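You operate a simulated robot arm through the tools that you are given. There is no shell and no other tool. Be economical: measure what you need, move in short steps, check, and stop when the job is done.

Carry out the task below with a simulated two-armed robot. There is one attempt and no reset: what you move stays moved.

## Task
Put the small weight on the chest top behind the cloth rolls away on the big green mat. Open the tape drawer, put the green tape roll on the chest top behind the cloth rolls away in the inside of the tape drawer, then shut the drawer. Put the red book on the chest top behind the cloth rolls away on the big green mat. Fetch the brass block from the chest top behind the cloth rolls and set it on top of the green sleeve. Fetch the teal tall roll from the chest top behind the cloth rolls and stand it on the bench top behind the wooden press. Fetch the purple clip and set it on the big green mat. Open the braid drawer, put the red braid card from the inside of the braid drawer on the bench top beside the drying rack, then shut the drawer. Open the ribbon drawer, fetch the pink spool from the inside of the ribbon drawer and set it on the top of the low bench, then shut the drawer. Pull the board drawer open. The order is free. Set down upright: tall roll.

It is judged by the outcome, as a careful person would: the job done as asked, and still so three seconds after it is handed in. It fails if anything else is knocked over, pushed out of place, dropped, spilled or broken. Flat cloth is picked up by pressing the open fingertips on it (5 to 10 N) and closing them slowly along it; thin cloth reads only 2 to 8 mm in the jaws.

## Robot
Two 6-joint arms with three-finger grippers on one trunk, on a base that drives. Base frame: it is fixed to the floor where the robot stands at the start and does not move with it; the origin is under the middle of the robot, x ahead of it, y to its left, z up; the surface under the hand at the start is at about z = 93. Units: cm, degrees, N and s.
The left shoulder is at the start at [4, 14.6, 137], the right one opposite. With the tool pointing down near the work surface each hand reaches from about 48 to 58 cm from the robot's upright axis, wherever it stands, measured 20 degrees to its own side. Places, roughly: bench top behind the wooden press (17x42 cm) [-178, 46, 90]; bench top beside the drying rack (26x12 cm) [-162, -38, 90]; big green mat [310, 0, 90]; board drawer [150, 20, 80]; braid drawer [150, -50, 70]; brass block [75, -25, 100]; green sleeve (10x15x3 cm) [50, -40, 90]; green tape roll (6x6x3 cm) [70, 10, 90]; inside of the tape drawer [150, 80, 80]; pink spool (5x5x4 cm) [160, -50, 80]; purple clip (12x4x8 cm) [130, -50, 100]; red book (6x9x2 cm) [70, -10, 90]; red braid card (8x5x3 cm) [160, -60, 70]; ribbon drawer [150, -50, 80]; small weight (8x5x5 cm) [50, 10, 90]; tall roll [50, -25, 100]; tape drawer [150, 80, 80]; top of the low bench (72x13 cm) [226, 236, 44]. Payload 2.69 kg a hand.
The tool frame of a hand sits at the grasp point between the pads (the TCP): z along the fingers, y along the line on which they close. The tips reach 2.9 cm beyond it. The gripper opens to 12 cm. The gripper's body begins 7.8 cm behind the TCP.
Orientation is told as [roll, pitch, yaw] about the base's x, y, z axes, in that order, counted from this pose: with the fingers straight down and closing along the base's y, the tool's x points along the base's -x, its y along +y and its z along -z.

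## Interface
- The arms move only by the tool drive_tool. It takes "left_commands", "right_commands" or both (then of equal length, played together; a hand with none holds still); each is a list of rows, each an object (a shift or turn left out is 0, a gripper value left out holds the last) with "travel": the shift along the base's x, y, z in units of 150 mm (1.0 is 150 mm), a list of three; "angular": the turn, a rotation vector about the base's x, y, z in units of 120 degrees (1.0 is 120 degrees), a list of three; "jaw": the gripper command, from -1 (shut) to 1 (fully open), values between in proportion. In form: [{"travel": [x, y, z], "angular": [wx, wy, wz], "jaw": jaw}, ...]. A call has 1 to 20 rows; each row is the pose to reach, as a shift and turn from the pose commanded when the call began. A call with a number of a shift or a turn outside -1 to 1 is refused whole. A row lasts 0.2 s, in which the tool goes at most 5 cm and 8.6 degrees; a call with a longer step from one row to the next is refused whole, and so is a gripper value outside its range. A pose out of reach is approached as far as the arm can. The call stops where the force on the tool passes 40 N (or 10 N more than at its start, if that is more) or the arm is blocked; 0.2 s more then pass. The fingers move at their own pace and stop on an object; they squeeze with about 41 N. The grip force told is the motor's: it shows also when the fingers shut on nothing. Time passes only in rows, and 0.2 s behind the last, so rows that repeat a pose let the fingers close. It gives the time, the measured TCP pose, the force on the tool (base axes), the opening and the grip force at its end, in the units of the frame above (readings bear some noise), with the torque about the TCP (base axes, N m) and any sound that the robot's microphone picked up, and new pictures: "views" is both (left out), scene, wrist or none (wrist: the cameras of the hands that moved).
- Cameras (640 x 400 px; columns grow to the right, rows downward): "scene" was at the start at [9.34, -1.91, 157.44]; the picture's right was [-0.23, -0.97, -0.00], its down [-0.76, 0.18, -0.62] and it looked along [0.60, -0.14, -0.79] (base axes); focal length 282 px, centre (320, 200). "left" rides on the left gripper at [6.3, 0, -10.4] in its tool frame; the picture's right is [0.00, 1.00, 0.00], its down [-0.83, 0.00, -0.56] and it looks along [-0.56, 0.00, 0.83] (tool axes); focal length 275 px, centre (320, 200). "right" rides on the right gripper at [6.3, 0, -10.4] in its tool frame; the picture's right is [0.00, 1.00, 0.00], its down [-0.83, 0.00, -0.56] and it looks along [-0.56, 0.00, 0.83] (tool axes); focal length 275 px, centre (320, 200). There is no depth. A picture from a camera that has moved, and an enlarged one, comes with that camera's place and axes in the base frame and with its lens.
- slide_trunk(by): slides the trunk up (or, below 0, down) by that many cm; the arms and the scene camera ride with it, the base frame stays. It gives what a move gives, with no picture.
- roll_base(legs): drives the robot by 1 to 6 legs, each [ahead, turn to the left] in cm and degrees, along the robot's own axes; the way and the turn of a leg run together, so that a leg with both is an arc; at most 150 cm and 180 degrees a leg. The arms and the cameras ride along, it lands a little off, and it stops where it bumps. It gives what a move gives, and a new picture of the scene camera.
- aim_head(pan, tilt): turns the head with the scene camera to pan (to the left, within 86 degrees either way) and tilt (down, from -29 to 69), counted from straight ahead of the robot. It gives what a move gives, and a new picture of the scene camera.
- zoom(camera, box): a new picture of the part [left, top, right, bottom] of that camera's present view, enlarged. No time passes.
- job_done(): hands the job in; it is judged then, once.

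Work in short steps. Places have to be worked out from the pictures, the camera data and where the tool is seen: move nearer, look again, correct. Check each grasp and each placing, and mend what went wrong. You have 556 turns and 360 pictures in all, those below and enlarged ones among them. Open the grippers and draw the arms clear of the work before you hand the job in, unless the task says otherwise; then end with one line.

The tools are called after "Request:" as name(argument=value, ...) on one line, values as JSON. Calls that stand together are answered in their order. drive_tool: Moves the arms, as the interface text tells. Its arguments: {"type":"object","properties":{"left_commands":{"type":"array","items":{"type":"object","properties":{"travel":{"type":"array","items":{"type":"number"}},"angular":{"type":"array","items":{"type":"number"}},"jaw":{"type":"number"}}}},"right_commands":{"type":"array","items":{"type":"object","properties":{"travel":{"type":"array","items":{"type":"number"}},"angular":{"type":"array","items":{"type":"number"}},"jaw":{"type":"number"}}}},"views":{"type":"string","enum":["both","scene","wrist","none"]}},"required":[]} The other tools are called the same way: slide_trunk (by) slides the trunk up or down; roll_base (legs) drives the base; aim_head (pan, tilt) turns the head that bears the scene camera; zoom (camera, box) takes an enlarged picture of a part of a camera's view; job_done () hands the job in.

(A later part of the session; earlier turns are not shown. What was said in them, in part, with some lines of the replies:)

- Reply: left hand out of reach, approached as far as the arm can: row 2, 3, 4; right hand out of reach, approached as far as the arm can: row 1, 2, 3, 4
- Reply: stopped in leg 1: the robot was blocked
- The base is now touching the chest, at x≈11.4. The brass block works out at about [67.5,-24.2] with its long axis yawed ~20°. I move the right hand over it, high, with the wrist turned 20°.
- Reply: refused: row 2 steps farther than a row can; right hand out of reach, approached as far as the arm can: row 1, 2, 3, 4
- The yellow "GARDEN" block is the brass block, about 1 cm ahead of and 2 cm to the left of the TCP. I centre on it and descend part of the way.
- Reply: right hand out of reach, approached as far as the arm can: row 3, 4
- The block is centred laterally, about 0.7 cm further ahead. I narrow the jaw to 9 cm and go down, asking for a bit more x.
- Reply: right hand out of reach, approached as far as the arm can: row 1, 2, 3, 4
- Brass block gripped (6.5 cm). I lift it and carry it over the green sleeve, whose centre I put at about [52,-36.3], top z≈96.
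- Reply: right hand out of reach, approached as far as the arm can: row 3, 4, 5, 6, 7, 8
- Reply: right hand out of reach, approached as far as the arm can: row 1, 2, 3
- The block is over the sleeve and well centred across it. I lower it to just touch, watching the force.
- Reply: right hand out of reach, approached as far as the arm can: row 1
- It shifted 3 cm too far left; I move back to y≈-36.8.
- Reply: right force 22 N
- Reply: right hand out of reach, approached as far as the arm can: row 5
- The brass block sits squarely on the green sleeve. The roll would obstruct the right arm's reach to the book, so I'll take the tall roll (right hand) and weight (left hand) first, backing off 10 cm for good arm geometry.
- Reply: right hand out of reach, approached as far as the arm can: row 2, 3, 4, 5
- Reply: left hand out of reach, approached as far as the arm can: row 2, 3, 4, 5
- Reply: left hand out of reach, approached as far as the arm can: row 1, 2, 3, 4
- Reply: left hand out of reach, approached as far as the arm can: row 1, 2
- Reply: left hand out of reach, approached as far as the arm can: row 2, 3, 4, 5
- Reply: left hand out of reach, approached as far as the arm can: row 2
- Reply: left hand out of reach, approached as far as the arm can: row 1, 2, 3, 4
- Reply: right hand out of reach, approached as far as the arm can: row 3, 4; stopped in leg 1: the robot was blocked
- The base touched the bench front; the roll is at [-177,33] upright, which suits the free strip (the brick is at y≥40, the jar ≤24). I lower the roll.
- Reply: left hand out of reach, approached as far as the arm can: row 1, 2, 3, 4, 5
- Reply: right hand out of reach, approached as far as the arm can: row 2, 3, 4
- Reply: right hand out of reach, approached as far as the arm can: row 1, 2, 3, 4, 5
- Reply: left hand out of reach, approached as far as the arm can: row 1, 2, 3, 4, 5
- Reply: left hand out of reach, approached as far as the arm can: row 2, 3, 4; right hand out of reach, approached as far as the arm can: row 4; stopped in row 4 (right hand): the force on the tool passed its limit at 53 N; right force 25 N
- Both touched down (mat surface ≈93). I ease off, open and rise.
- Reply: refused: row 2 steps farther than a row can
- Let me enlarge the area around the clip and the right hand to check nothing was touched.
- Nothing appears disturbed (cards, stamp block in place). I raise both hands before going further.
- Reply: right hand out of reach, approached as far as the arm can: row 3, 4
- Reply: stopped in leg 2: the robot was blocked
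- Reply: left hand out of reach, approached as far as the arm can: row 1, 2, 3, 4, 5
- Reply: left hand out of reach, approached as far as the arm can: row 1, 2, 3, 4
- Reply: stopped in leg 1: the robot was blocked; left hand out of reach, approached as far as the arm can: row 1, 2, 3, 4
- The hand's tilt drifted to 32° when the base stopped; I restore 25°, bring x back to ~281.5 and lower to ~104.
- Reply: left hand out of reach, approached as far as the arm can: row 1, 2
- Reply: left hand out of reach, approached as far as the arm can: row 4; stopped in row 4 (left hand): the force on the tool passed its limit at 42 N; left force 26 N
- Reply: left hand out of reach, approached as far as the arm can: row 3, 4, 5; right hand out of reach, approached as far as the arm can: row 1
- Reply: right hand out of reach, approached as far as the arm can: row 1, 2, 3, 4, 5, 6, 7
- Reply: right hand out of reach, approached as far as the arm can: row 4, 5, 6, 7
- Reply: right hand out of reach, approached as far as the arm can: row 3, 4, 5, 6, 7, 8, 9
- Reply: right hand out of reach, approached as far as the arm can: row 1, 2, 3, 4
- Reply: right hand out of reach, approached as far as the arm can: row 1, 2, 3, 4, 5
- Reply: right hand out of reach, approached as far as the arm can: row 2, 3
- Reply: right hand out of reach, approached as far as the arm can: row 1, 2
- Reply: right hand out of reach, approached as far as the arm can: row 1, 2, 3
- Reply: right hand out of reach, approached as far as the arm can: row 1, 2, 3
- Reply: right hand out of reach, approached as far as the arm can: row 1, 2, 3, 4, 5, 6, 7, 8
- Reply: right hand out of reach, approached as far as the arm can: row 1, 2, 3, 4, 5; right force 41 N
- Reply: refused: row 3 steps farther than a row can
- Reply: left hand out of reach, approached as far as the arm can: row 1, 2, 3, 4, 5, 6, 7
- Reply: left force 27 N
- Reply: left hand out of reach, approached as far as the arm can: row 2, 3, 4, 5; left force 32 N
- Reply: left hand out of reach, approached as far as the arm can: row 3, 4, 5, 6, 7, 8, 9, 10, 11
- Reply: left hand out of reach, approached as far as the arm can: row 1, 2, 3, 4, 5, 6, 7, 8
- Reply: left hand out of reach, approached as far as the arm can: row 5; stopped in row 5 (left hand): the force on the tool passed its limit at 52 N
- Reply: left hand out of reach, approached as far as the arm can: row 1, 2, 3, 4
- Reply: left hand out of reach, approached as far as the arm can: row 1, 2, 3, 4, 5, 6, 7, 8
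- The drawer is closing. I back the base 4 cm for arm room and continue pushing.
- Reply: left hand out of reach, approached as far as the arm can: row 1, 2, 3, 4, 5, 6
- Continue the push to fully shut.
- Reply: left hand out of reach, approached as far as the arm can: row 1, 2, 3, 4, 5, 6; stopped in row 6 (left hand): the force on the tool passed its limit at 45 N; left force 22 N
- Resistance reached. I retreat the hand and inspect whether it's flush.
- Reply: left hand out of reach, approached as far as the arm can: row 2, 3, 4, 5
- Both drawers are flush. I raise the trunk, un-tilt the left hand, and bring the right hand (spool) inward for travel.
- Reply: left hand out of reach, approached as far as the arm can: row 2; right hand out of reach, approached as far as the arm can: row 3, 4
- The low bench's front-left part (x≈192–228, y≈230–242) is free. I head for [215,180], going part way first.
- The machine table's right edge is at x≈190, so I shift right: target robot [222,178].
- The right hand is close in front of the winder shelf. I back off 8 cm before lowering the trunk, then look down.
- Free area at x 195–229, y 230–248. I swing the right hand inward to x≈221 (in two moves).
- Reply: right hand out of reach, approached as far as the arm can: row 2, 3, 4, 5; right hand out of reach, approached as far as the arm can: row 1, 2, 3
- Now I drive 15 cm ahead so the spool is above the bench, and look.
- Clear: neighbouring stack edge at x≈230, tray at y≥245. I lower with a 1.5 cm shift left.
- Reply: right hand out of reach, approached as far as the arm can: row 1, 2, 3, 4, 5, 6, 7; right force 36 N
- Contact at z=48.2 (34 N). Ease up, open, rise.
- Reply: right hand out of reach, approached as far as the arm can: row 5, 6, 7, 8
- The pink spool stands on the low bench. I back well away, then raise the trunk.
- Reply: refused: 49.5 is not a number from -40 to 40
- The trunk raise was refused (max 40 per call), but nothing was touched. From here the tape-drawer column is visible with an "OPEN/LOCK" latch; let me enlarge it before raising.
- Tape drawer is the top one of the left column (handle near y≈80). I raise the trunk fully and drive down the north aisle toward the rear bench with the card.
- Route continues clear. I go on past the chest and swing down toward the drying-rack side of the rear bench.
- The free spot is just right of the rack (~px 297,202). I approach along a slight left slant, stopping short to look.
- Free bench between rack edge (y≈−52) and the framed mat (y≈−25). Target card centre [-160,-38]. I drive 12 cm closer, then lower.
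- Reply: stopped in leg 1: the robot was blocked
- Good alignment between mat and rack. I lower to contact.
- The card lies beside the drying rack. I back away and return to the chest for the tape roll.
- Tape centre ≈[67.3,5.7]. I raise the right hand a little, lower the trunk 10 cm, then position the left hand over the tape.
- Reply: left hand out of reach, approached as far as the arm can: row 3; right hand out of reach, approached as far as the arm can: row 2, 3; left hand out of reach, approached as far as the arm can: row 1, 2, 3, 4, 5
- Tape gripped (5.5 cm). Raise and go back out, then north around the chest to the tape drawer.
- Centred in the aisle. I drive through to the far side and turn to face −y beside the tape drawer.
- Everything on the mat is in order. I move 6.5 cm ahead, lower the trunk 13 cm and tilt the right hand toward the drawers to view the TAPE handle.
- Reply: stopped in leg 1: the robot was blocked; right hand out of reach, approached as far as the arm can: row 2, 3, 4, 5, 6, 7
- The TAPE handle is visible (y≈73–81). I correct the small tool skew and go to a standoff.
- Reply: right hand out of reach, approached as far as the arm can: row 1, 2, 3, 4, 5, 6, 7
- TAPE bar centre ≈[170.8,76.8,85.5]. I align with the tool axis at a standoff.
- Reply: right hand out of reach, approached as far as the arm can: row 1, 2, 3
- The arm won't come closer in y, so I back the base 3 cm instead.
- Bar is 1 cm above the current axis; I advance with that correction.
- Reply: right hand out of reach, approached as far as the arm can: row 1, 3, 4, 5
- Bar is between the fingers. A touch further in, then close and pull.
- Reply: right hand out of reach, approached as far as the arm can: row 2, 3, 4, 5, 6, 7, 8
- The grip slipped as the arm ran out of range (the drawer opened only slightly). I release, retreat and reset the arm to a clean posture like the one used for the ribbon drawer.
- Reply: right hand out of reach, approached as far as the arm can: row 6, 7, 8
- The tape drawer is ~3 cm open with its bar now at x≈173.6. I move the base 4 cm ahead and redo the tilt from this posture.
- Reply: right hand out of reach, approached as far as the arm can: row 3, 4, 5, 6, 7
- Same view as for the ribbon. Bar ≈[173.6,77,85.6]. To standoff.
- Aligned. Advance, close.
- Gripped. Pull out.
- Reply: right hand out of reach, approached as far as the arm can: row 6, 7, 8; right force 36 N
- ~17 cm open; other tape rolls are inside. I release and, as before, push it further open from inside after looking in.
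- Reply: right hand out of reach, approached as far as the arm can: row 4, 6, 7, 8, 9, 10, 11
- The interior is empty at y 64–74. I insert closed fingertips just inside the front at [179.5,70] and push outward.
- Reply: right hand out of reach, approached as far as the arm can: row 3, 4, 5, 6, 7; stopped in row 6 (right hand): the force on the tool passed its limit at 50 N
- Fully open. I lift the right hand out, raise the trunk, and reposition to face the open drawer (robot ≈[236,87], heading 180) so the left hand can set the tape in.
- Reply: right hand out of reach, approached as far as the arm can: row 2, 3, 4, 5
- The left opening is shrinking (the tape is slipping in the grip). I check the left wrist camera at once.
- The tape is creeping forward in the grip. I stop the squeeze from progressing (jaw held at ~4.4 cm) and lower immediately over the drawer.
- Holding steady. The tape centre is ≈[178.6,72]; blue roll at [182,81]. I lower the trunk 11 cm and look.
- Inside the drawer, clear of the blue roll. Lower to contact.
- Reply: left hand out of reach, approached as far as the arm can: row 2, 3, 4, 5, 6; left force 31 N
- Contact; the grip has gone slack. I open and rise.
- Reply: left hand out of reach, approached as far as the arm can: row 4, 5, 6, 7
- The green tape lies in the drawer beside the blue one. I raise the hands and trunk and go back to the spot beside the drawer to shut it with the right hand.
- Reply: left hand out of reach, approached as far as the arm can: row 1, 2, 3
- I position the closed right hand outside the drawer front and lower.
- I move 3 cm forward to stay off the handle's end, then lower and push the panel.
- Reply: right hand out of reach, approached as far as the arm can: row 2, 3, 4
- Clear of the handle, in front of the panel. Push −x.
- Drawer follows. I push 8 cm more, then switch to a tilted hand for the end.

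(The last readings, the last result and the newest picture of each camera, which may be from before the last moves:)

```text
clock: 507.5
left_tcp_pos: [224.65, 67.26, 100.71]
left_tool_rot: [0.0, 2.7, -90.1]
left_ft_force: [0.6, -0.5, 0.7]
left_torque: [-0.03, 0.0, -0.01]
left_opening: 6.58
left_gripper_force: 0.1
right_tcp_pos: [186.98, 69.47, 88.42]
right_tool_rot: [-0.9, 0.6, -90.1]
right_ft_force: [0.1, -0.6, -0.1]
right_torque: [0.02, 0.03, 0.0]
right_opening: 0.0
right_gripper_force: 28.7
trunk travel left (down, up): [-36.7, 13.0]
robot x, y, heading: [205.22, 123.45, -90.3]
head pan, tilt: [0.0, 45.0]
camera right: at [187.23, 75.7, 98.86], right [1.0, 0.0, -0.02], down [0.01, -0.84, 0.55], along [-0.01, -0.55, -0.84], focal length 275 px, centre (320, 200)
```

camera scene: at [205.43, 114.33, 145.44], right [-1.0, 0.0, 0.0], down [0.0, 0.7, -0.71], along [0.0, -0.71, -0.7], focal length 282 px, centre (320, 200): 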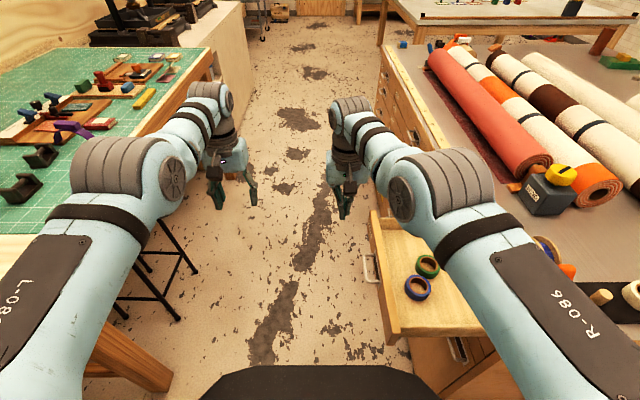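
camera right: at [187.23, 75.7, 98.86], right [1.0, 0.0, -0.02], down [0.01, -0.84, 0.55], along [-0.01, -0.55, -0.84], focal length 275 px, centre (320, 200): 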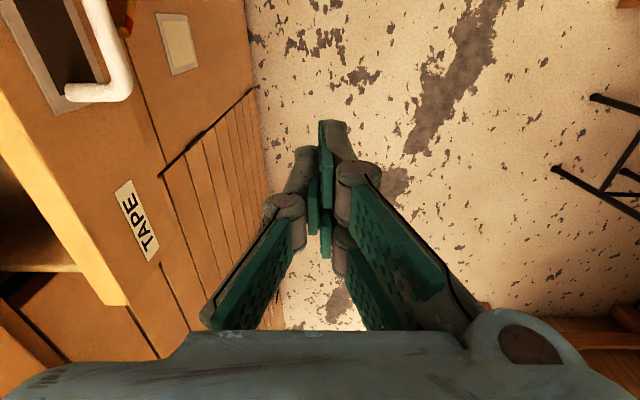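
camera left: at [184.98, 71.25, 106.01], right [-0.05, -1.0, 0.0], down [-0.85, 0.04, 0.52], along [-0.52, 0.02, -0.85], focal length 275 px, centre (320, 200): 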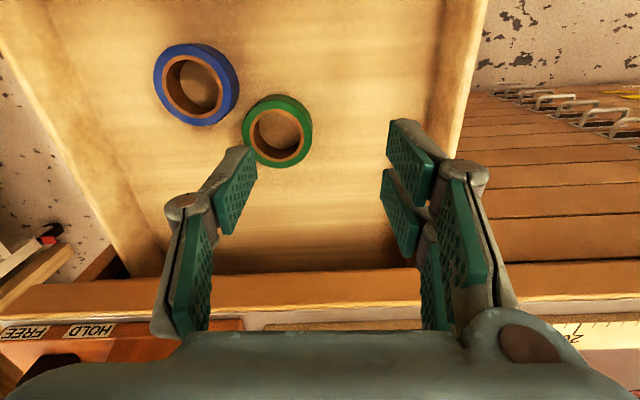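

Now tilt 45° and push the remaining ~8 cm with the fingertips.

Request:
drive_tool(right_commands=[{"travel": [0.1, 0, 0.05], "angular": [0, 0.07, 0]}, {"travel": [0.1, 0, 0.1], "angular": [0, 0.14, 0]}, {"travel": [0.05, 0, 0.1], "angular": [0, 0.21, 0]}, {"travel": [0, 0, 0.1], "angular": [0, 0.28, 0]}, {"travel": [0, 0, 0], "angular": [0, 0.35, 0]}, {"travel": [0, 0, -0.12], "angular": [0, 0.375, 0]}, {"travel": [0, 0, -0.12], "angular": [0, 0.375, 0]}], views="wrist")

```text
clock: 509.1
left_tcp_pos: [224.66, 67.31, 100.85]
left_tool_rot: [0.1, 2.6, -90.0]
left_ft_force: [-0.3, -0.5, -0.3]
left_torque: [0.01, -0.02, 0.01]
left_opening: 6.62
left_gripper_force: 0.0
right_tcp_pos: [186.41, 74.68, 87.27]
right_tool_rot: [-46.1, 0.3, -90.5]
right_ft_force: [-0.6, -0.5, -0.1]
right_torque: [-0.02, -0.01, -0.04]
right_opening: 0.0
right_gripper_force: 29.2
right hand out of reach, approached as far as the arm can: row 3, 4, 5, 6, 7
trunk travel left (down, up): [-36.7, 13.0]
robot x, y, heading: [205.64, 123.77, -90.2]
head pan, tilt: [0.0, 45.0]
camera right: at [194.04, 80.9, 94.43], right [0.7, 0.0, -0.72], down [0.4, -0.84, 0.38], along [-0.6, -0.55, -0.58], focal length 275 px, centre (320, 200)
```

right: 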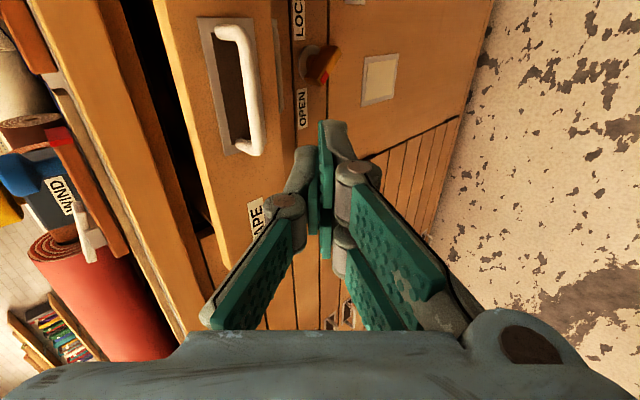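

Request:
drive_tool(right_commands=[{"travel": [-0.1, -0.1, -0.1]}, {"travel": [-0.25, -0.15, -0.1]}, {"travel": [-0.4, -0.2, -0.1]}, {"travel": [-0.55, -0.2, -0.1]}, {"travel": [-0.7, -0.2, -0.1]}, {"travel": [-0.8, -0.2, -0.1]}, {"travel": [-0.9, -0.2, -0.1]}, {"travel": [-1.0, -0.2, -0.1]}], views="wrist")

```text
clock: 510.9
left_tcp_pos: [224.89, 67.3, 100.86]
left_tool_rot: [0.0, 2.6, -89.9]
left_ft_force: [-0.3, -0.1, 0.6]
left_torque: [-0.01, -0.02, -0.02]
left_opening: 6.63
left_gripper_force: 0.1
right_tcp_pos: [171.59, 71.39, 85.97]
right_tool_rot: [-45.8, 0.3, -90.3]
right_ft_force: [6.0, -1.1, 1.6]
right_torque: [-0.1, -0.08, -0.06]
right_opening: 0.62
right_gripper_force: 28.6
right hand out of reach, approached as far as the arm can: row 1, 2, 3, 4, 5, 6
trunk travel left (down, up): [-36.7, 13.0]
robot x, y, heading: [205.89, 123.44, -90.0]
head pan, tilt: [0.0, 45.0]
camera right: at [179.25, 77.69, 93.22], right [0.7, 0.0, -0.72], down [0.4, -0.84, 0.38], along [-0.6, -0.55, -0.58], focal length 275 px, centre (320, 200)
```

right: 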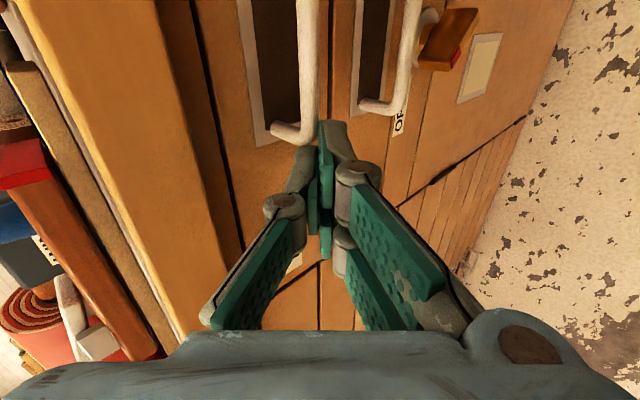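

Nearly shut; push a little further until firm.

Request:
drive_tool(right_commands=[{"travel": [-0.04, 0, 0]}, {"travel": [-0.08, 0, 0]}, {"travel": [-0.12, 0, 0]}, {"travel": [-0.16, 0, 0]}, {"travel": [-0.16, 0, 0]}], views="none")

Request:
drive_tool(right_commands=[{"travel": [0.15, 0, 0.1]}, {"travel": [0.35, -0.05, 0.3]}, {"travel": [0.5, -0.1, 0.55], "angular": [0, -0.07, 0]}, {"travel": [0.6, -0.2, 0.8], "angular": [0, -0.14, 0]}, {"travel": [0.7, -0.3, 1.0], "angular": [0, -0.21, 0]}, {"travel": [0.8, -0.3, 1.0], "angular": [0, -0.21, 0]}], views="both")

```text
clock: 511.5
left_tcp_pos: [224.81, 67.35, 100.88]
left_tool_rot: [0.0, 2.7, -89.9]
left_ft_force: [0.2, 0.0, 0.3]
left_torque: [0.01, 0.0, 0.03]
left_opening: 6.58
left_gripper_force: 0.0
right_tcp_pos: [171.46, 71.32, 85.81]
right_tool_rot: [-45.2, 0.1, -90.1]
right_ft_force: [18.9, -6.4, -1.6]
right_torque: [-0.3, -0.39, -0.11]
right_opening: 0.01
right_gripper_force: 28.8
trunk travel left (down, up): [-36.7, 13.0]
robot x, y, heading: [205.5, 123.87, -89.7]
head pan, tilt: [0.0, 45.0]
stopped in row 2 (right hand): the force on the tool passed its limit at 44 N (the readings are from after the stop); the commanded pose is now the measured one
```

```text
clock: 512.9
left_tcp_pos: [224.74, 67.3, 100.88]
left_tool_rot: [0.0, 2.5, -89.9]
left_ft_force: [0.2, 0.7, 0.2]
left_torque: [0.02, 0.02, 0.0]
left_opening: 6.57
left_gripper_force: 0.1
right_tcp_pos: [183.04, 66.76, 100.79]
right_tool_rot: [-20.0, 0.3, -90.1]
right_ft_force: [1.1, -0.3, 0.4]
right_torque: [0.02, -0.01, 0.0]
right_opening: 0.0
right_gripper_force: 28.6
trunk travel left (down, up): [-36.7, 13.0]
robot x, y, heading: [205.34, 123.72, -89.7]
head pan, tilt: [0.0, 45.0]
camera scene: at [205.56, 113.38, 145.36], right [-1.0, 0.0, 0.0], down [0.0, 0.71, -0.71], along [0.0, -0.71, -0.71], focal length 282 px, centre (320, 200)
camera right: at [186.76, 73.0, 110.63], right [0.94, 0.0, -0.34], down [0.19, -0.83, 0.52], along [-0.28, -0.55, -0.78], focal length 275 px, centre (320, 200)
```

scene: 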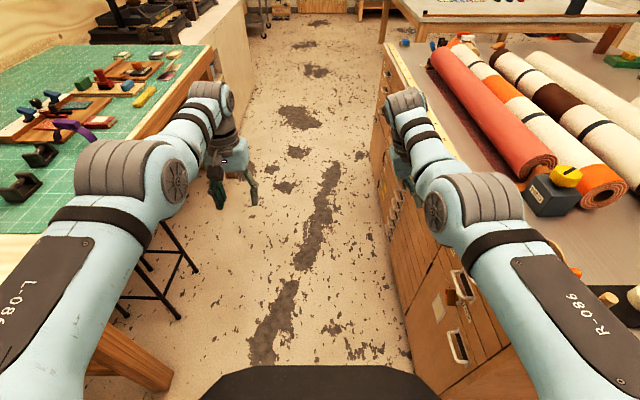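
right: 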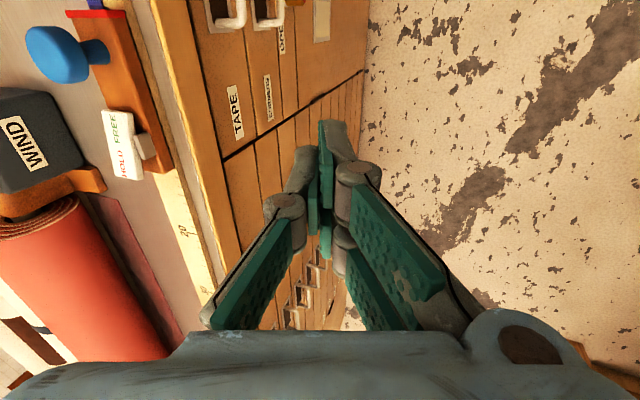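

The tape drawer is shut flush with the column. Last job: the BOARD drawer (second in the middle column). I move ahead along the aisle to y≈67.

Request:
roll_base(legs=[[55, 0]])

Request:
drive_tool(right_commands=[{"travel": [0.1, 0.1, -0.05], "angular": [0, 0.07, 0]}, {"travel": [0.2, 0.2, -0.05], "angular": [0, 0.14, 0]}, {"travel": [0.25, 0.3, -0.05], "angular": [0, 0.21, 0]}, {"travel": [0.25, 0.3, -0.05], "angular": [0, 0.21, 0]}], views="wrist")

```text
clock: 516.1
left_tcp_pos: [224.78, 12.25, 100.84]
left_tool_rot: [0.1, 2.5, -89.9]
left_ft_force: [0.0, -0.6, -0.6]
left_torque: [0.01, -0.02, 0.02]
left_opening: 6.58
left_gripper_force: 0.1
right_tcp_pos: [183.15, 11.65, 101.01]
right_tool_rot: [-20.2, 0.3, -90.2]
right_ft_force: [0.0, -0.2, 0.0]
right_torque: [-0.02, 0.0, -0.01]
right_opening: 0.01
right_gripper_force: 28.8
trunk travel left (down, up): [-36.7, 13.0]
robot x, y, heading: [205.47, 68.45, -90.1]
head pan, tilt: [0.0, 45.0]
camera scene: at [205.63, 58.34, 145.38], right [-1.0, 0.0, 0.0], down [0.0, 0.71, -0.71], along [0.0, -0.71, -0.71], focal length 282 px, centre (320, 200)
```

scene: 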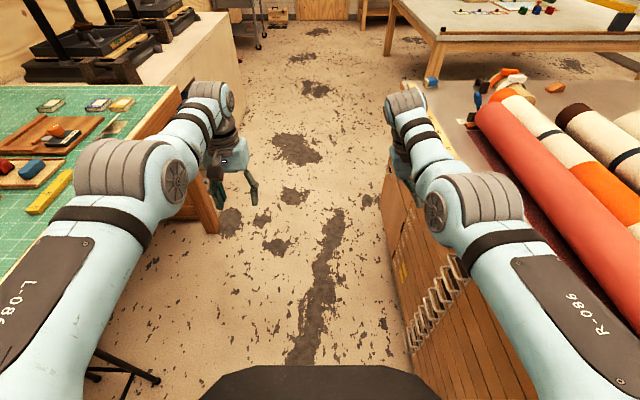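

```text
clock: 517.1
left_tcp_pos: [224.82, 12.06, 100.87]
left_tool_rot: [0.1, 2.6, -90.0]
left_ft_force: [-0.3, -0.3, -0.2]
left_torque: [-0.01, -0.02, 0.01]
left_opening: 6.61
left_gripper_force: 0.0
right_tcp_pos: [186.85, 16.02, 100.14]
right_tool_rot: [-45.5, 0.4, -90.3]
right_ft_force: [-0.2, 0.5, 0.4]
right_torque: [0.03, -0.01, 0.0]
right_opening: 0.0
right_gripper_force: 29.0
trunk travel left (down, up): [-36.7, 13.0]
robot x, y, heading: [205.73, 68.02, -89.7]
head pan, tilt: [0.0, 45.0]
camera right: at [194.38, 22.33, 107.42], right [0.7, 0.0, -0.71], down [0.39, -0.84, 0.38], along [-0.59, -0.55, -0.59], focal length 275 px, centre (320, 200)
```

right: 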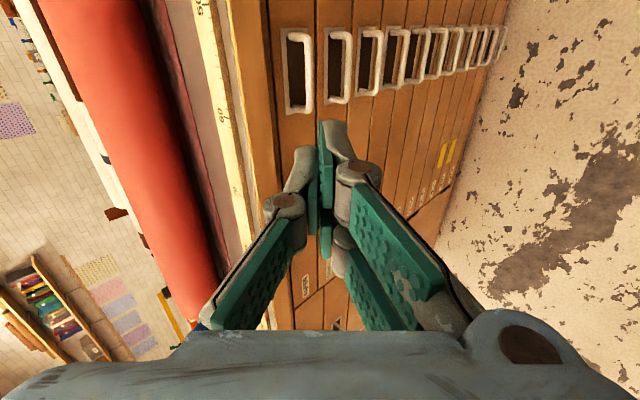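

Second handle (BOARD) bar ≈[170.8,17.7,78.9], spacing ~6.5 cm from its neighbours. I move 3 cm ahead, lower the trunk 9 cm, and tilt to 60° with a 2.4 cm jaw.

Request:
roll_base(legs=[[3, 0]])

Request:
slide_trunk(by=-9)

Request:
drive_tool(right_commands=[{"travel": [0.05, 0.1, 0], "angular": [0, 0.06, 0], "jaw": -0.6}, {"travel": [0.0, 0.2, -0.1], "angular": [0, 0.125, 0]}, {"travel": [-0.15, 0.28, -0.2], "angular": [0, 0.125, 0]}, {"travel": [-0.3, 0.28, -0.3], "angular": [0, 0.125, 0]}, {"travel": [-0.45, 0.28, -0.4], "angular": [0, 0.125, 0]}, {"travel": [-0.45, 0.28, -0.4], "angular": [0, 0.125, 0]}], views="wrist")

```text
clock: 517.9
left_tcp_pos: [224.78, 9.74, 101.34]
left_tool_rot: [0.1, 2.2, -90.0]
left_ft_force: [-0.5, 0.3, 0.5]
left_torque: [-0.12, -0.02, -0.01]
left_opening: 6.6
left_gripper_force: 0.0
right_tcp_pos: [186.91, 13.67, 100.43]
right_tool_rot: [-45.4, -0.2, -90.3]
right_ft_force: [0.2, 0.3, 1.4]
right_torque: [-0.08, -0.04, 0.06]
right_opening: 0.02
right_gripper_force: 28.1
trunk travel left (down, up): [-36.7, 13.0]
robot x, y, heading: [206.06, 65.32, -90.1]
head pan, tilt: [0.0, 45.0]
camera scene: at [205.64, 56.13, 145.44], right [-1.0, 0.0, 0.0], down [0.0, 0.7, -0.71], along [0.0, -0.71, -0.7], focal length 282 px, centre (320, 200)
```

scene: 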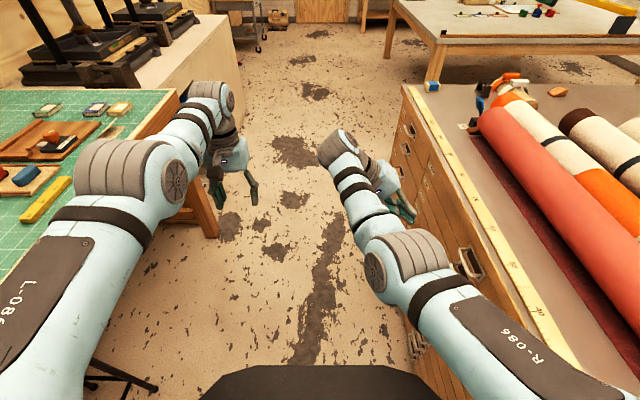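

```text
clock: 519.1
left_tcp_pos: [224.7, 9.15, 91.95]
left_tool_rot: [0.1, 2.6, -90.0]
left_ft_force: [0.1, 1.0, 0.6]
left_torque: [-0.03, -0.01, -0.03]
left_opening: 6.59
left_gripper_force: 0.1
right_tcp_pos: [186.85, 13.09, 91.16]
right_tool_rot: [-45.3, 0.2, -90.4]
right_ft_force: [-0.2, 0.9, 0.2]
right_torque: [-0.03, -0.04, 0.02]
right_opening: 0.01
right_gripper_force: 28.2
trunk travel left (down, up): [-27.7, 22.0]
robot x, y, heading: [205.48, 65.33, -90.0]
head pan, tilt: [0.0, 45.0]
```

```text
clock: 520.5
left_tcp_pos: [224.77, 9.15, 91.91]
left_tool_rot: [0.1, 2.5, -90.0]
left_ft_force: [0.4, -0.1, -0.5]
left_torque: [-0.02, -0.02, 0.0]
left_opening: 6.61
left_gripper_force: 0.1
right_tcp_pos: [180.38, 17.43, 85.16]
right_tool_rot: [-60.3, 0.1, -90.3]
right_ft_force: [0.1, -0.1, -0.2]
right_torque: [0.01, -0.01, 0.01]
right_opening: 2.41
right_gripper_force: 0.1
right hand out of reach, approached as far as the arm can: row 1, 2, 3
trunk travel left (down, up): [-27.7, 22.0]
robot x, y, heading: [205.77, 65.43, -90.0]
head pan, tilt: [0.0, 45.0]
camera right: at [189.45, 23.81, 90.26], right [0.5, 0.01, -0.87], down [0.48, -0.83, 0.27], along [-0.72, -0.55, -0.42], focal length 275 px, centre (320, 200)
```

right: 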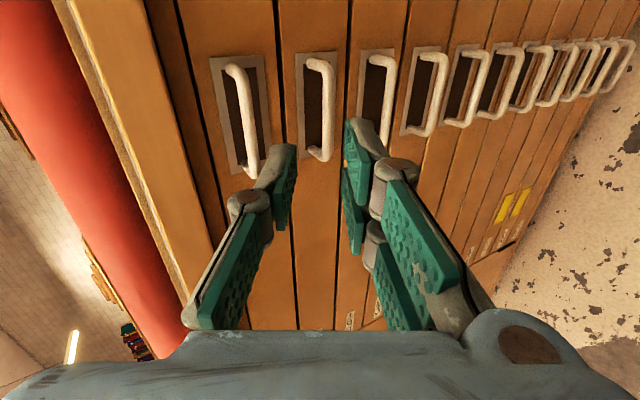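

The second bar (BOARD) is nearly on the axis. I advance with a 0.8 cm downward correction.

Request:
drive_tool(right_commands=[{"travel": [0, 0.02, -0.05]}, {"travel": [-0.2, 0.03, -0.165]}, {"travel": [-0.4, 0.03, -0.28]}, {"travel": [-0.52, 0.03, -0.35]}, {"travel": [-0.58, 0.03, -0.385]}, {"travel": [-0.58, 0.03, -0.385]}], views="wrist")

```text
clock: 522.0
left_tcp_pos: [224.74, 9.16, 91.89]
left_tool_rot: [0.1, 2.6, -90.0]
left_ft_force: [0.0, -0.7, 0.7]
left_torque: [0.01, -0.02, 0.04]
left_opening: 6.6
left_gripper_force: 0.1
right_tcp_pos: [171.52, 17.76, 79.4]
right_tool_rot: [-60.3, 0.3, -90.4]
right_ft_force: [-0.3, -0.4, -0.5]
right_torque: [0.02, 0.01, 0.01]
right_opening: 2.42
right_gripper_force: 0.0
trunk travel left (down, up): [-27.7, 22.0]
robot x, y, heading: [205.57, 65.69, -89.6]
head pan, tilt: [0.0, 45.0]
camera right: at [180.64, 24.07, 84.64], right [0.49, 0.0, -0.87], down [0.48, -0.83, 0.27], along [-0.72, -0.55, -0.41], focal length 275 px, centre (320, 200)
```

right: 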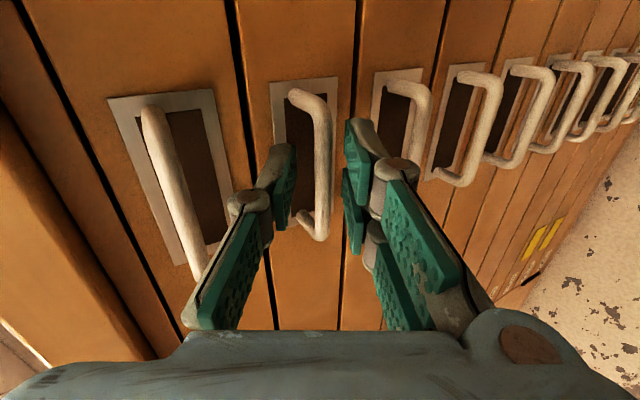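

The BOARD bar is between the fingers and the neighbours are clear. Close and pull.

Request:
drive_tool(right_commands=[{"jaw": -1}, {"jaw": -1}, {"jaw": -1}], views="none")

Request:
drive_tool(right_commands=[{"travel": [0.1, 0, 0]}, {"travel": [0.25, 0, 0]}, {"travel": [0.4, 0, 0]}, {"travel": [0.55, 0, 0]}, {"travel": [0.7, 0, 0]}, {"travel": [0.85, 0, 0]}, {"travel": [1.0, 0, 0]}, {"travel": [1.0, 0, 0]}], views="wrist")

```text
clock: 522.8
left_tcp_pos: [224.85, 9.08, 91.93]
left_tool_rot: [0.1, 2.6, -90.0]
left_ft_force: [-0.2, -0.1, 0.0]
left_torque: [0.01, 0.01, -0.03]
left_opening: 6.62
left_gripper_force: 0.0
right_tcp_pos: [171.51, 17.72, 79.49]
right_tool_rot: [-60.3, 0.3, -90.4]
right_ft_force: [4.5, 4.6, -10.7]
right_torque: [0.58, -0.24, 0.42]
right_opening: 0.87
right_gripper_force: 35.8
trunk travel left (down, up): [-27.7, 22.0]
robot x, y, heading: [205.69, 65.41, -89.5]
head pan, tilt: [0.0, 45.0]
```

```text
clock: 524.5
left_tcp_pos: [224.86, 8.64, 91.66]
left_tool_rot: [0.2, 2.8, -89.9]
left_ft_force: [0.2, 0.3, -0.3]
left_torque: [0.0, -0.04, -0.03]
left_opening: 6.61
left_gripper_force: 0.1
right_tcp_pos: [186.0, 17.98, 79.48]
right_tool_rot: [-60.0, 0.0, -89.6]
right_ft_force: [1.1, -20.7, -23.9]
right_torque: [-0.16, -0.47, 1.33]
right_opening: 0.89
right_gripper_force: 36.4
right hand out of reach, approached as far as the arm can: row 7, 8
trunk travel left (down, up): [-27.7, 22.0]
robot x, y, heading: [205.63, 65.35, -89.6]
head pan, tilt: [0.0, 45.0]
stopped in row 8 (right hand): the force on the tool passed its limit at 41 N (the readings are from after the stop); the commanded pose is now the measured one
camera right: at [195.06, 24.39, 84.62], right [0.5, 0.01, -0.86], down [0.49, -0.83, 0.28], along [-0.71, -0.56, -0.42], focal length 275 px, centre (320, 200)
```

right: 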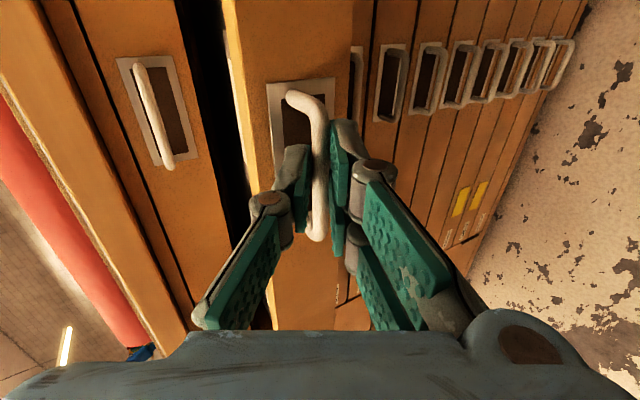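

Board drawer is 14.5 cm open. I release and, as with the others, push it to full extension from inside.

Request:
drive_tool(right_commands=[{"jaw": -0.5}, {"jaw": -0.5}, {"travel": [0.2, -0.05, 0.1]}, {"travel": [0.3, -0.1, 0.3]}, {"travel": [0.3, -0.2, 0.5], "angular": [0, -0.07, 0]}, {"travel": [0.3, -0.3, 0.7], "angular": [0, -0.14, 0]}, {"travel": [0.25, -0.4, 0.9], "angular": [0, -0.21, 0]}, {"travel": [0.2, -0.45, 1.0], "angular": [0, -0.28, 0], "jaw": -1}, {"travel": [0.1, -0.45, 1.0], "angular": [0, -0.35, 0]}, {"travel": [0, -0.45, 1.0], "angular": [0, -0.42, 0]}, {"travel": [0, -0.45, 1.0], "angular": [0, -0.49, 0]}, {"travel": [0, -0.45, 1.0], "angular": [0, -0.5, 0]}], views="wrist")

```text
clock: 527.1
left_tcp_pos: [224.78, 9.12, 91.92]
left_tool_rot: [0.1, 2.6, -90.1]
left_ft_force: [1.0, 0.5, 0.0]
left_torque: [-0.03, 0.01, -0.01]
left_opening: 6.6
left_gripper_force: 0.0
right_tcp_pos: [186.12, 8.09, 95.03]
right_tool_rot: [-0.2, 0.2, -90.2]
right_ft_force: [0.2, -0.2, -0.4]
right_torque: [0.02, -0.03, 0.0]
right_opening: 0.0
right_gripper_force: 28.5
right hand out of reach, approached as far as the arm can: row 3, 4, 5, 6, 7, 8, 9, 10, 11, 12
trunk travel left (down, up): [-27.7, 22.0]
robot x, y, heading: [205.64, 65.15, -89.7]
head pan, tilt: [0.0, 45.0]
camera right: at [186.3, 14.39, 105.42], right [1.0, 0.0, 0.0], down [0.0, -0.83, 0.55], along [0.0, -0.55, -0.83], focal length 275 px, centre (320, 200)
```

right: 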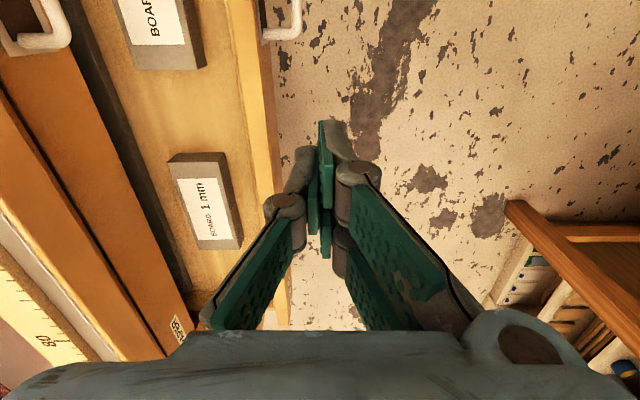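

Confirmed: "BOARD" boxes inside. There's a gap between the boxes at y≈3–11. I insert the closed fingertips at [178.5,7] just inside the front.

Request:
drive_tool(right_commands=[{"travel": [-0.25, -0.05, 0]}, {"travel": [-0.5, -0.1, 0]}, {"travel": [-0.5, -0.1, -0.2]}, {"travel": [-0.5, -0.1, -0.4]}, {"travel": [-0.5, -0.1, -0.5]}, {"travel": [-0.5, -0.1, -0.5]}], views="wrist")

```text
clock: 528.5
left_tcp_pos: [224.75, 9.06, 91.94]
left_tool_rot: [0.1, 2.6, -90.0]
left_ft_force: [-0.1, -0.1, -0.2]
left_torque: [-0.01, 0.0, -0.04]
left_opening: 6.6
left_gripper_force: 0.0
right_tcp_pos: [178.92, 8.45, 87.44]
right_tool_rot: [-0.2, 0.0, -90.2]
right_ft_force: [0.4, 0.2, -0.3]
right_torque: [0.01, 0.0, 0.0]
right_opening: 0.0
right_gripper_force: 29.2
right hand out of reach, approached as far as the arm can: row 1, 2, 3, 4, 5, 6
trunk travel left (down, up): [-27.7, 22.0]
robot x, y, heading: [206.11, 65.3, -89.5]
head pan, tilt: [0.0, 45.0]
camera right: at [179.03, 14.79, 97.81], right [1.0, 0.0, 0.0], down [0.0, -0.83, 0.56], along [0.0, -0.56, -0.83], focal length 275 px, centre (320, 200)
```

right: 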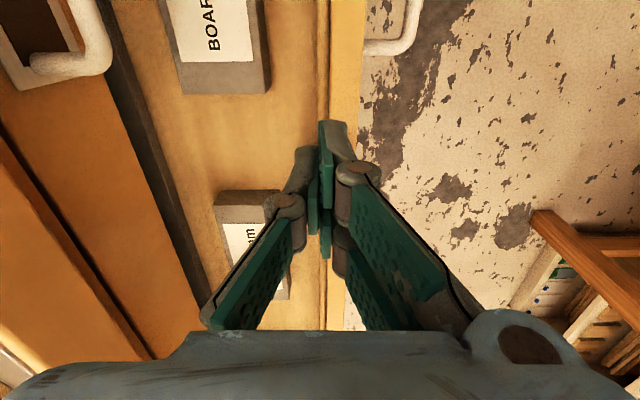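

The panel's inner face is at ≈179.3, so I shift 2 cm inward and descend.

Request:
drive_tool(right_commands=[{"travel": [-0.14, -0.07, 0]}, {"travel": [-0.14, -0.07, -0.1]}, {"travel": [-0.14, -0.07, -0.25]}, {"travel": [-0.14, -0.07, -0.36]}, {"travel": [-0.14, -0.07, -0.36]}], views="wrist")

```text
clock: 529.7
left_tcp_pos: [224.73, 8.98, 91.91]
left_tool_rot: [0.1, 2.6, -89.9]
left_ft_force: [-0.7, -0.3, 0.4]
left_torque: [-0.01, 0.01, 0.03]
left_opening: 6.6
left_gripper_force: 0.1
right_tcp_pos: [177.05, 9.11, 82.88]
right_tool_rot: [-0.2, -0.1, -90.2]
right_ft_force: [-0.5, 0.0, -0.2]
right_torque: [0.0, 0.0, -0.01]
right_opening: 0.0
right_gripper_force: 28.5
right hand out of reach, approached as far as the arm can: row 1, 2, 3, 4, 5
trunk travel left (down, up): [-27.7, 22.0]
robot x, y, heading: [205.87, 65.37, -89.7]
head pan, tilt: [0.0, 45.0]
camera right: at [177.17, 15.59, 93.26], right [1.0, 0.0, 0.0], down [0.0, -0.83, 0.56], along [0.0, -0.56, -0.83], focal length 275 px, centre (320, 200)
```

right: 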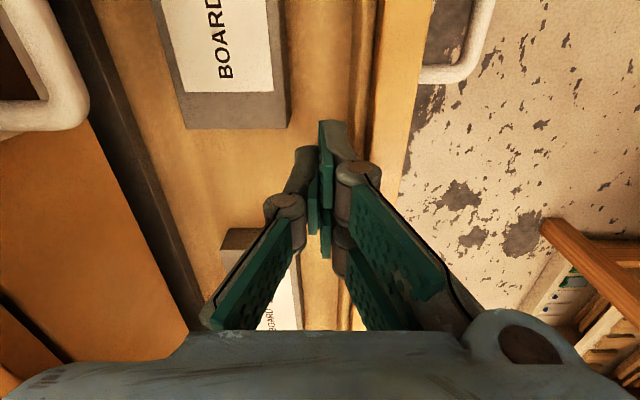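

Request:
drive_tool(right_commands=[{"travel": [0, -0.03, -0.06]}, {"travel": [0.1, -0.03, -0.06]}, {"travel": [0.25, -0.03, -0.06]}, {"travel": [0.4, -0.03, -0.06]}, {"travel": [0.55, -0.03, -0.06]}, {"travel": [0.7, -0.03, -0.06]}, {"travel": [0.8, -0.03, -0.06]}, {"travel": [0.8, -0.03, -0.06]}], views="wrist")

```text
clock: 531.2
left_tcp_pos: [224.72, 8.92, 91.89]
left_tool_rot: [0.2, 2.6, -90.1]
left_ft_force: [0.0, 0.1, 0.2]
left_torque: [-0.01, 0.02, 0.01]
left_opening: 6.59
left_gripper_force: 0.2
right_tcp_pos: [186.48, 9.01, 82.01]
right_tool_rot: [-1.3, -0.1, -90.6]
right_ft_force: [-4.9, -0.5, -0.7]
right_torque: [-0.01, 0.06, 0.1]
right_opening: 0.02
right_gripper_force: 28.2
right hand out of reach, approached as far as the arm can: row 1, 2, 3, 6, 7
trunk travel left (down, up): [-27.7, 22.0]
robot x, y, heading: [205.73, 65.27, -89.9]
head pan, tilt: [0.0, 45.0]
stopped in row 7 (right hand): the force on the tool passed its limit at 54 N (the readings are from after the stop); the commanded pose is now the measured one
camera right: at [186.82, 15.37, 92.5], right [1.0, -0.01, -0.02], down [0.01, -0.83, 0.56], along [-0.02, -0.56, -0.83], focal length 275 px, centre (320, 200)
```

right: 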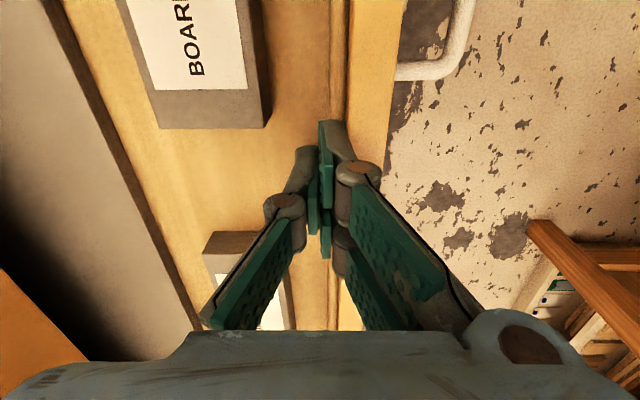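

The board drawer is at its stop, fully open. I withdraw upward.

Request:
drive_tool(right_commands=[{"travel": [-0.06, 0, 0.02]}, {"travel": [-0.06, 0, 0.25]}, {"travel": [-0.06, 0, 0.5]}, {"travel": [0, 0, 0.75]}, {"travel": [0.1, 0, 0.9]}, {"travel": [0.1, 0, 0.9]}], views="none")

Request:
slide_trunk(by=22)

Request:
aim_head(pan=-25, tilt=48)

```text
clock: 532.6
left_tcp_pos: [224.76, 8.93, 91.89]
left_tool_rot: [0.1, 2.6, -90.0]
left_ft_force: [-0.9, -0.2, 0.2]
left_torque: [0.02, -0.04, -0.04]
left_opening: 6.62
left_gripper_force: 0.1
right_tcp_pos: [188.01, 8.16, 95.72]
right_tool_rot: [-1.2, -0.1, -90.5]
right_ft_force: [-0.6, 0.1, 0.6]
right_torque: [0.01, -0.04, -0.03]
right_opening: 0.0
right_gripper_force: 29.1
right hand out of reach, approached as far as the arm can: row 2, 3, 4, 5, 6
trunk travel left (down, up): [-27.7, 22.0]
robot x, y, heading: [205.52, 65.2, -90.0]
head pan, tilt: [0.0, 45.0]
```

```text
clock: 534.9
left_tcp_pos: [224.63, 9.05, 113.82]
left_tool_rot: [0.2, 2.6, -90.0]
left_ft_force: [0.0, 0.0, -0.3]
left_torque: [-0.02, 0.02, -0.01]
left_opening: 6.6
left_gripper_force: 0.1
right_tcp_pos: [187.98, 8.16, 117.8]
right_tool_rot: [-1.1, 0.0, -90.4]
right_ft_force: [0.3, -0.1, -0.3]
right_torque: [-0.02, 0.0, 0.01]
right_opening: 0.0
right_gripper_force: 28.2
trunk travel left (down, up): [-49.7, 0.0]
robot x, y, heading: [205.44, 65.28, -89.8]
head pan, tilt: [0.0, 45.0]
```

```text
clock: 535.8
left_tcp_pos: [224.66, 8.99, 113.96]
left_tool_rot: [0.1, 2.7, -90.0]
left_ft_force: [-0.2, -0.2, -0.7]
left_torque: [0.01, 0.0, 0.02]
left_opening: 6.62
left_gripper_force: 0.0
right_tcp_pos: [187.93, 8.15, 117.61]
right_tool_rot: [-1.3, 0.0, -90.7]
right_ft_force: [-0.1, 0.3, 0.1]
right_torque: [0.0, -0.01, 0.0]
right_opening: 0.0
right_gripper_force: 28.8
trunk travel left (down, up): [-49.7, 0.0]
robot x, y, heading: [205.53, 65.4, -89.7]
head pan, tilt: [-25.0, 48.0]
camera scene: at [202.3, 56.1, 157.94], right [-0.91, 0.42, 0.0], down [0.31, 0.67, -0.67], along [-0.28, -0.61, -0.74], focal length 282 px, centre (320, 200)
```

scene: 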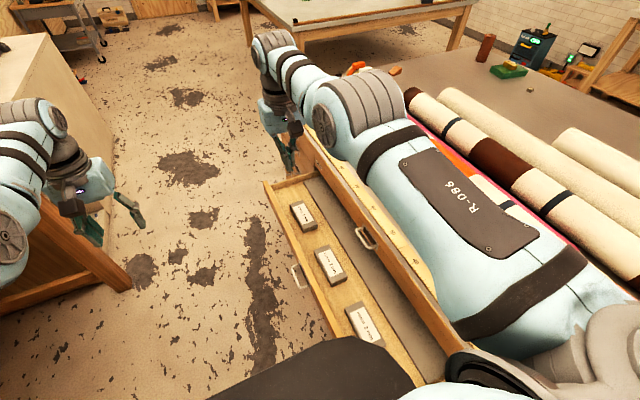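

Board drawer open with PAPER closed above it. I back away carefully and take a last overview.

Request:
roll_base(legs=[[-30, 0]])

Request:
roll_base(legs=[[0, 35], [-25, 0]])

Request:
aim_head(pan=-75, tilt=30)

```text
clock: 537.8
left_tcp_pos: [224.68, 38.91, 113.68]
left_tool_rot: [0.2, 2.6, -89.8]
left_ft_force: [1.1, 0.1, -0.3]
left_torque: [-0.01, -0.01, -0.01]
left_opening: 6.61
left_gripper_force: 0.1
right_tcp_pos: [187.96, 38.12, 117.45]
right_tool_rot: [-1.2, 0.2, -90.4]
right_ft_force: [-0.4, -0.1, 0.8]
right_torque: [0.03, 0.03, 0.01]
right_opening: 0.0
right_gripper_force: 28.5
trunk travel left (down, up): [-49.7, 0.0]
robot x, y, heading: [205.54, 96.09, -89.7]
head pan, tilt: [-25.0, 48.0]
camera scene: at [202.21, 85.92, 157.91], right [-0.91, 0.42, 0.0], down [0.31, 0.68, -0.67], along [-0.28, -0.61, -0.75], focal length 282 px, centre (320, 200)
```

scene: 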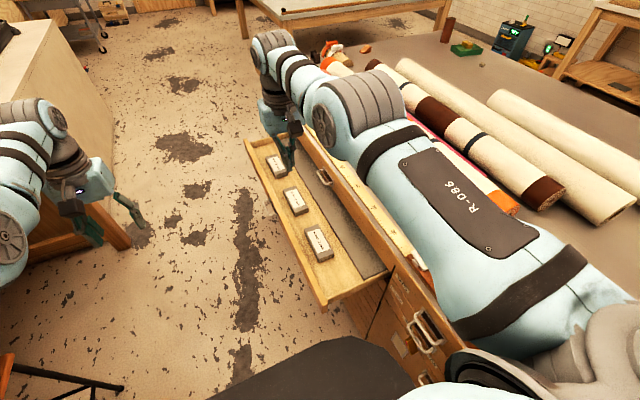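

```text
clock: 541.3
left_tcp_pos: [239.56, 80.15, 113.5]
left_tool_rot: [0.0, 2.9, -54.9]
left_ft_force: [0.7, -0.4, -0.5]
left_torque: [0.03, 0.02, 0.04]
left_opening: 6.6
left_gripper_force: 0.0
right_tcp_pos: [209.98, 58.29, 117.32]
right_tool_rot: [-1.1, 0.3, -55.4]
right_ft_force: [0.0, -1.5, -0.3]
right_torque: [0.08, 0.03, 0.0]
right_opening: 0.0
right_gripper_force: 28.2
trunk travel left (down, up): [-49.7, 0.0]
robot x, y, heading: [191.5, 115.43, -54.9]
head pan, tilt: [-25.0, 48.0]
camera scene: at [194.25, 105.6, 157.9], right [-0.98, -0.18, 0.0], down [-0.13, 0.73, -0.67], along [0.12, -0.66, -0.75], focal length 282 px, centre (320, 200)
```

scene: 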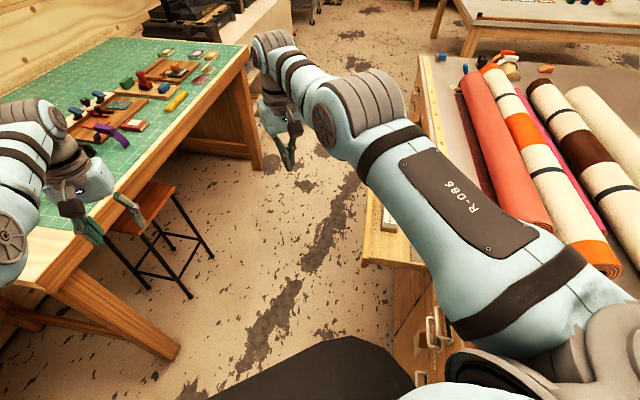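

```text
clock: 542.5
left_tcp_pos: [239.36, 80.6, 113.88]
left_tool_rot: [0.2, 2.6, -54.9]
left_ft_force: [0.7, -0.3, 0.3]
left_torque: [0.02, 0.0, 0.0]
left_opening: 6.58
left_gripper_force: 0.1
right_tcp_pos: [209.72, 58.78, 117.61]
right_tool_rot: [-1.2, 0.0, -55.5]
right_ft_force: [-0.1, -0.7, -0.2]
right_torque: [0.01, -0.01, 0.02]
right_opening: 0.0
right_gripper_force: 27.8
trunk travel left (down, up): [-49.7, 0.0]
robot x, y, heading: [191.48, 115.63, -54.5]
head pan, tilt: [-75.0, 30.0]
camera scene: at [186.68, 106.99, 160.62], right [-0.77, 0.64, 0.0], down [0.32, 0.39, -0.87], along [-0.55, -0.67, -0.5], focal length 282 px, centre (320, 200)
```

scene: 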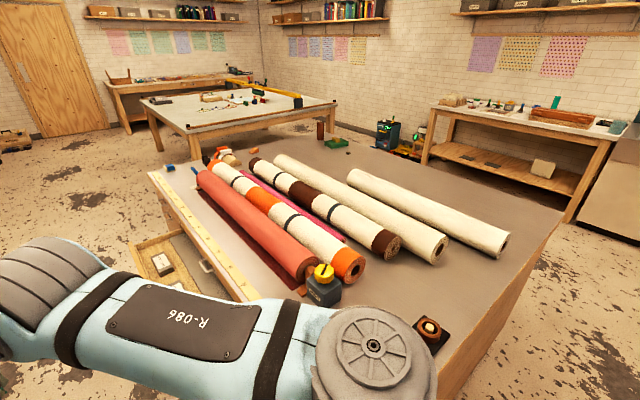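

I open the right gripper and take one last look along the drawer fronts.

Request:
drive_tool(right_commands=[{"jaw": 0.5}, {"jaw": 0.5}, {"jaw": 0.5}], views="none")

Request:
roll_base(legs=[[0, 54], [22, 0], [0, -54]])

Request:
aim_head(pan=-62, tilt=32)

```text
clock: 543.3
left_tcp_pos: [239.4, 80.46, 113.87]
left_tool_rot: [0.1, 2.7, -54.9]
left_ft_force: [-0.2, 0.3, -0.1]
left_torque: [0.01, -0.04, 0.02]
left_opening: 6.57
left_gripper_force: 0.0
right_tcp_pos: [209.81, 58.59, 117.69]
right_tool_rot: [-1.2, 0.1, -55.4]
right_ft_force: [0.6, 0.1, 0.6]
right_torque: [-0.01, 0.0, 0.02]
right_opening: 9.01
right_gripper_force: 0.0
trunk travel left (down, up): [-49.7, 0.0]
robot x, y, heading: [191.45, 115.49, -54.6]
head pan, tilt: [-75.0, 30.0]
```

```text
clock: 549.8
left_tcp_pos: [261.43, 79.32, 113.84]
left_tool_rot: [-0.1, 2.6, -55.6]
left_ft_force: [0.0, -0.2, 0.5]
left_torque: [0.03, 0.04, 0.01]
left_opening: 6.62
left_gripper_force: 0.1
right_tcp_pos: [231.55, 57.78, 117.54]
right_tool_rot: [-1.2, 0.0, -56.2]
right_ft_force: [0.1, 0.1, 0.4]
right_torque: [-0.03, 0.02, 0.01]
right_opening: 8.99
right_gripper_force: 0.0
trunk travel left (down, up): [-49.7, 0.0]
robot x, y, heading: [213.91, 114.76, -55.6]
head pan, tilt: [-75.0, 30.0]
camera scene: at [209.11, 106.32, 160.63], right [-0.76, 0.65, 0.0], down [0.32, 0.38, -0.87], along [-0.56, -0.66, -0.5], focal length 282 px, centre (320, 200)
```

scene: 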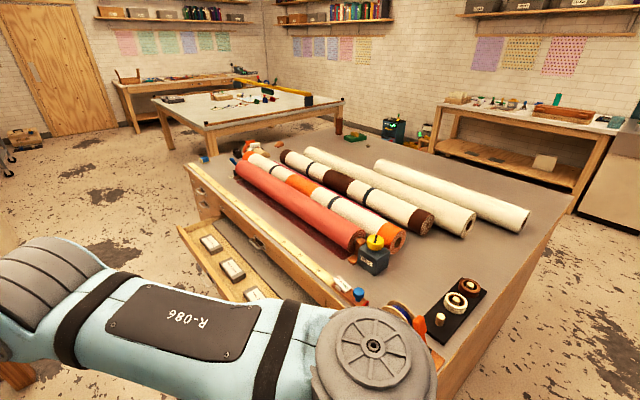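

```text
clock: 550.5
left_tcp_pos: [261.35, 79.18, 113.81]
left_tool_rot: [0.2, 2.5, -55.6]
left_ft_force: [0.0, 0.4, -0.4]
left_torque: [0.0, -0.01, -0.03]
left_opening: 6.6
left_gripper_force: 0.0
right_tcp_pos: [231.55, 57.99, 117.56]
right_tool_rot: [-1.2, 0.1, -56.2]
right_ft_force: [-0.5, 0.8, 0.1]
right_torque: [-0.01, 0.0, 0.03]
right_opening: 9.02
right_gripper_force: 0.0
trunk travel left (down, up): [-49.7, 0.0]
robot x, y, heading: [213.95, 114.88, -55.5]
head pan, tilt: [-62.0, 32.0]
camera scene: at [210.78, 105.21, 160.31], right [-0.89, 0.46, 0.0], down [0.24, 0.47, -0.85], along [-0.39, -0.75, -0.53], focal length 282 px, centre (320, 200)
```

scene: 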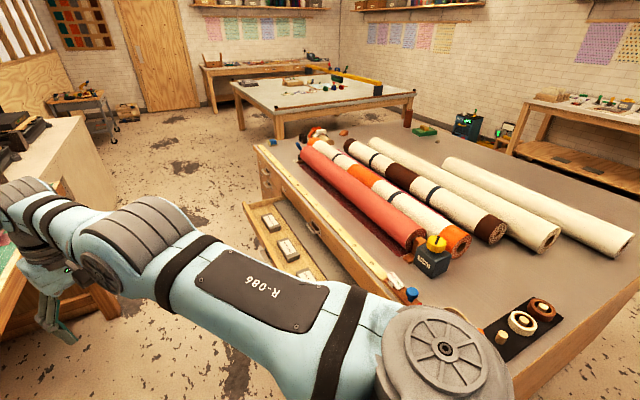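

Request:
zoom(camera="scene", box=[230, 110, 370, 290])

```text
2.22 times, centred on (300, 200) of scene
camera zoom: at [210.78, 105.21, 160.31], right [-0.89, 0.46, 0.0], down [0.24, 0.47, -0.85], along [-0.39, -0.75, -0.53], focal length 626 px, centre (364, 200)
```

zoom: 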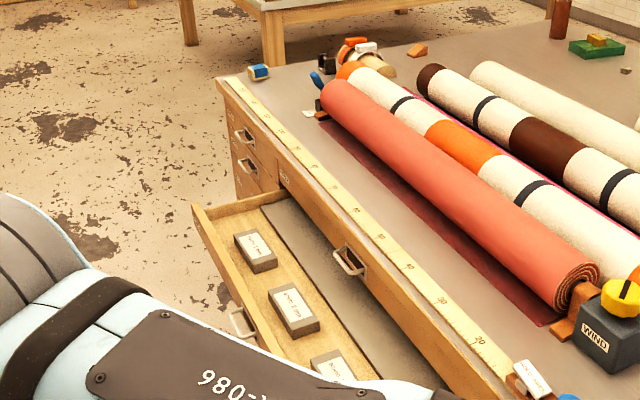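

Ribbon and braid are flush and BOARD is open. One final check of the tape drawer front.

Request:
aim_head(pan=-86, tilt=50)

```text
clock: 551.4
left_tcp_pos: [261.4, 79.31, 113.88]
left_tool_rot: [0.1, 2.5, -55.6]
left_ft_force: [0.4, 0.2, 0.1]
left_torque: [0.02, 0.0, -0.03]
left_opening: 6.6
left_gripper_force: 0.0
right_tcp_pos: [231.6, 57.8, 117.65]
right_tool_rot: [-1.2, 0.0, -56.1]
right_ft_force: [-0.6, 0.0, -0.4]
right_torque: [-0.02, -0.02, -0.02]
right_opening: 8.99
right_gripper_force: 0.1
trunk travel left (down, up): [-49.7, 0.0]
robot x, y, heading: [213.53, 114.92, -55.4]
head pan, tilt: [-85.9, 50.0]
camera scene: at [208.85, 108.34, 157.68], right [-0.63, 0.78, 0.0], down [0.6, 0.48, -0.64], along [-0.5, -0.4, -0.77], focal length 282 px, centre (320, 200)
```

scene: 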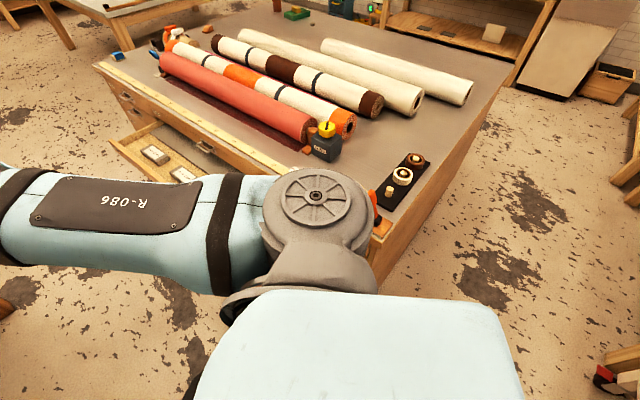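

The view is blocked by the shoulder, but the earlier wrist picture showed the tape drawer flush and a 44 N stop when it was pushed shut. All tasks are complete, the grippers are open and the arms are clear, so I hand in.

Request:
job_done()

```text
The job is handed in.
```

I did every task on the list and handed the job in; the judgement has not come back. I could not see the tape drawer front in the last picture. I count it shut because it stopped firmly when I pushed it and looked flush in the picture after that.
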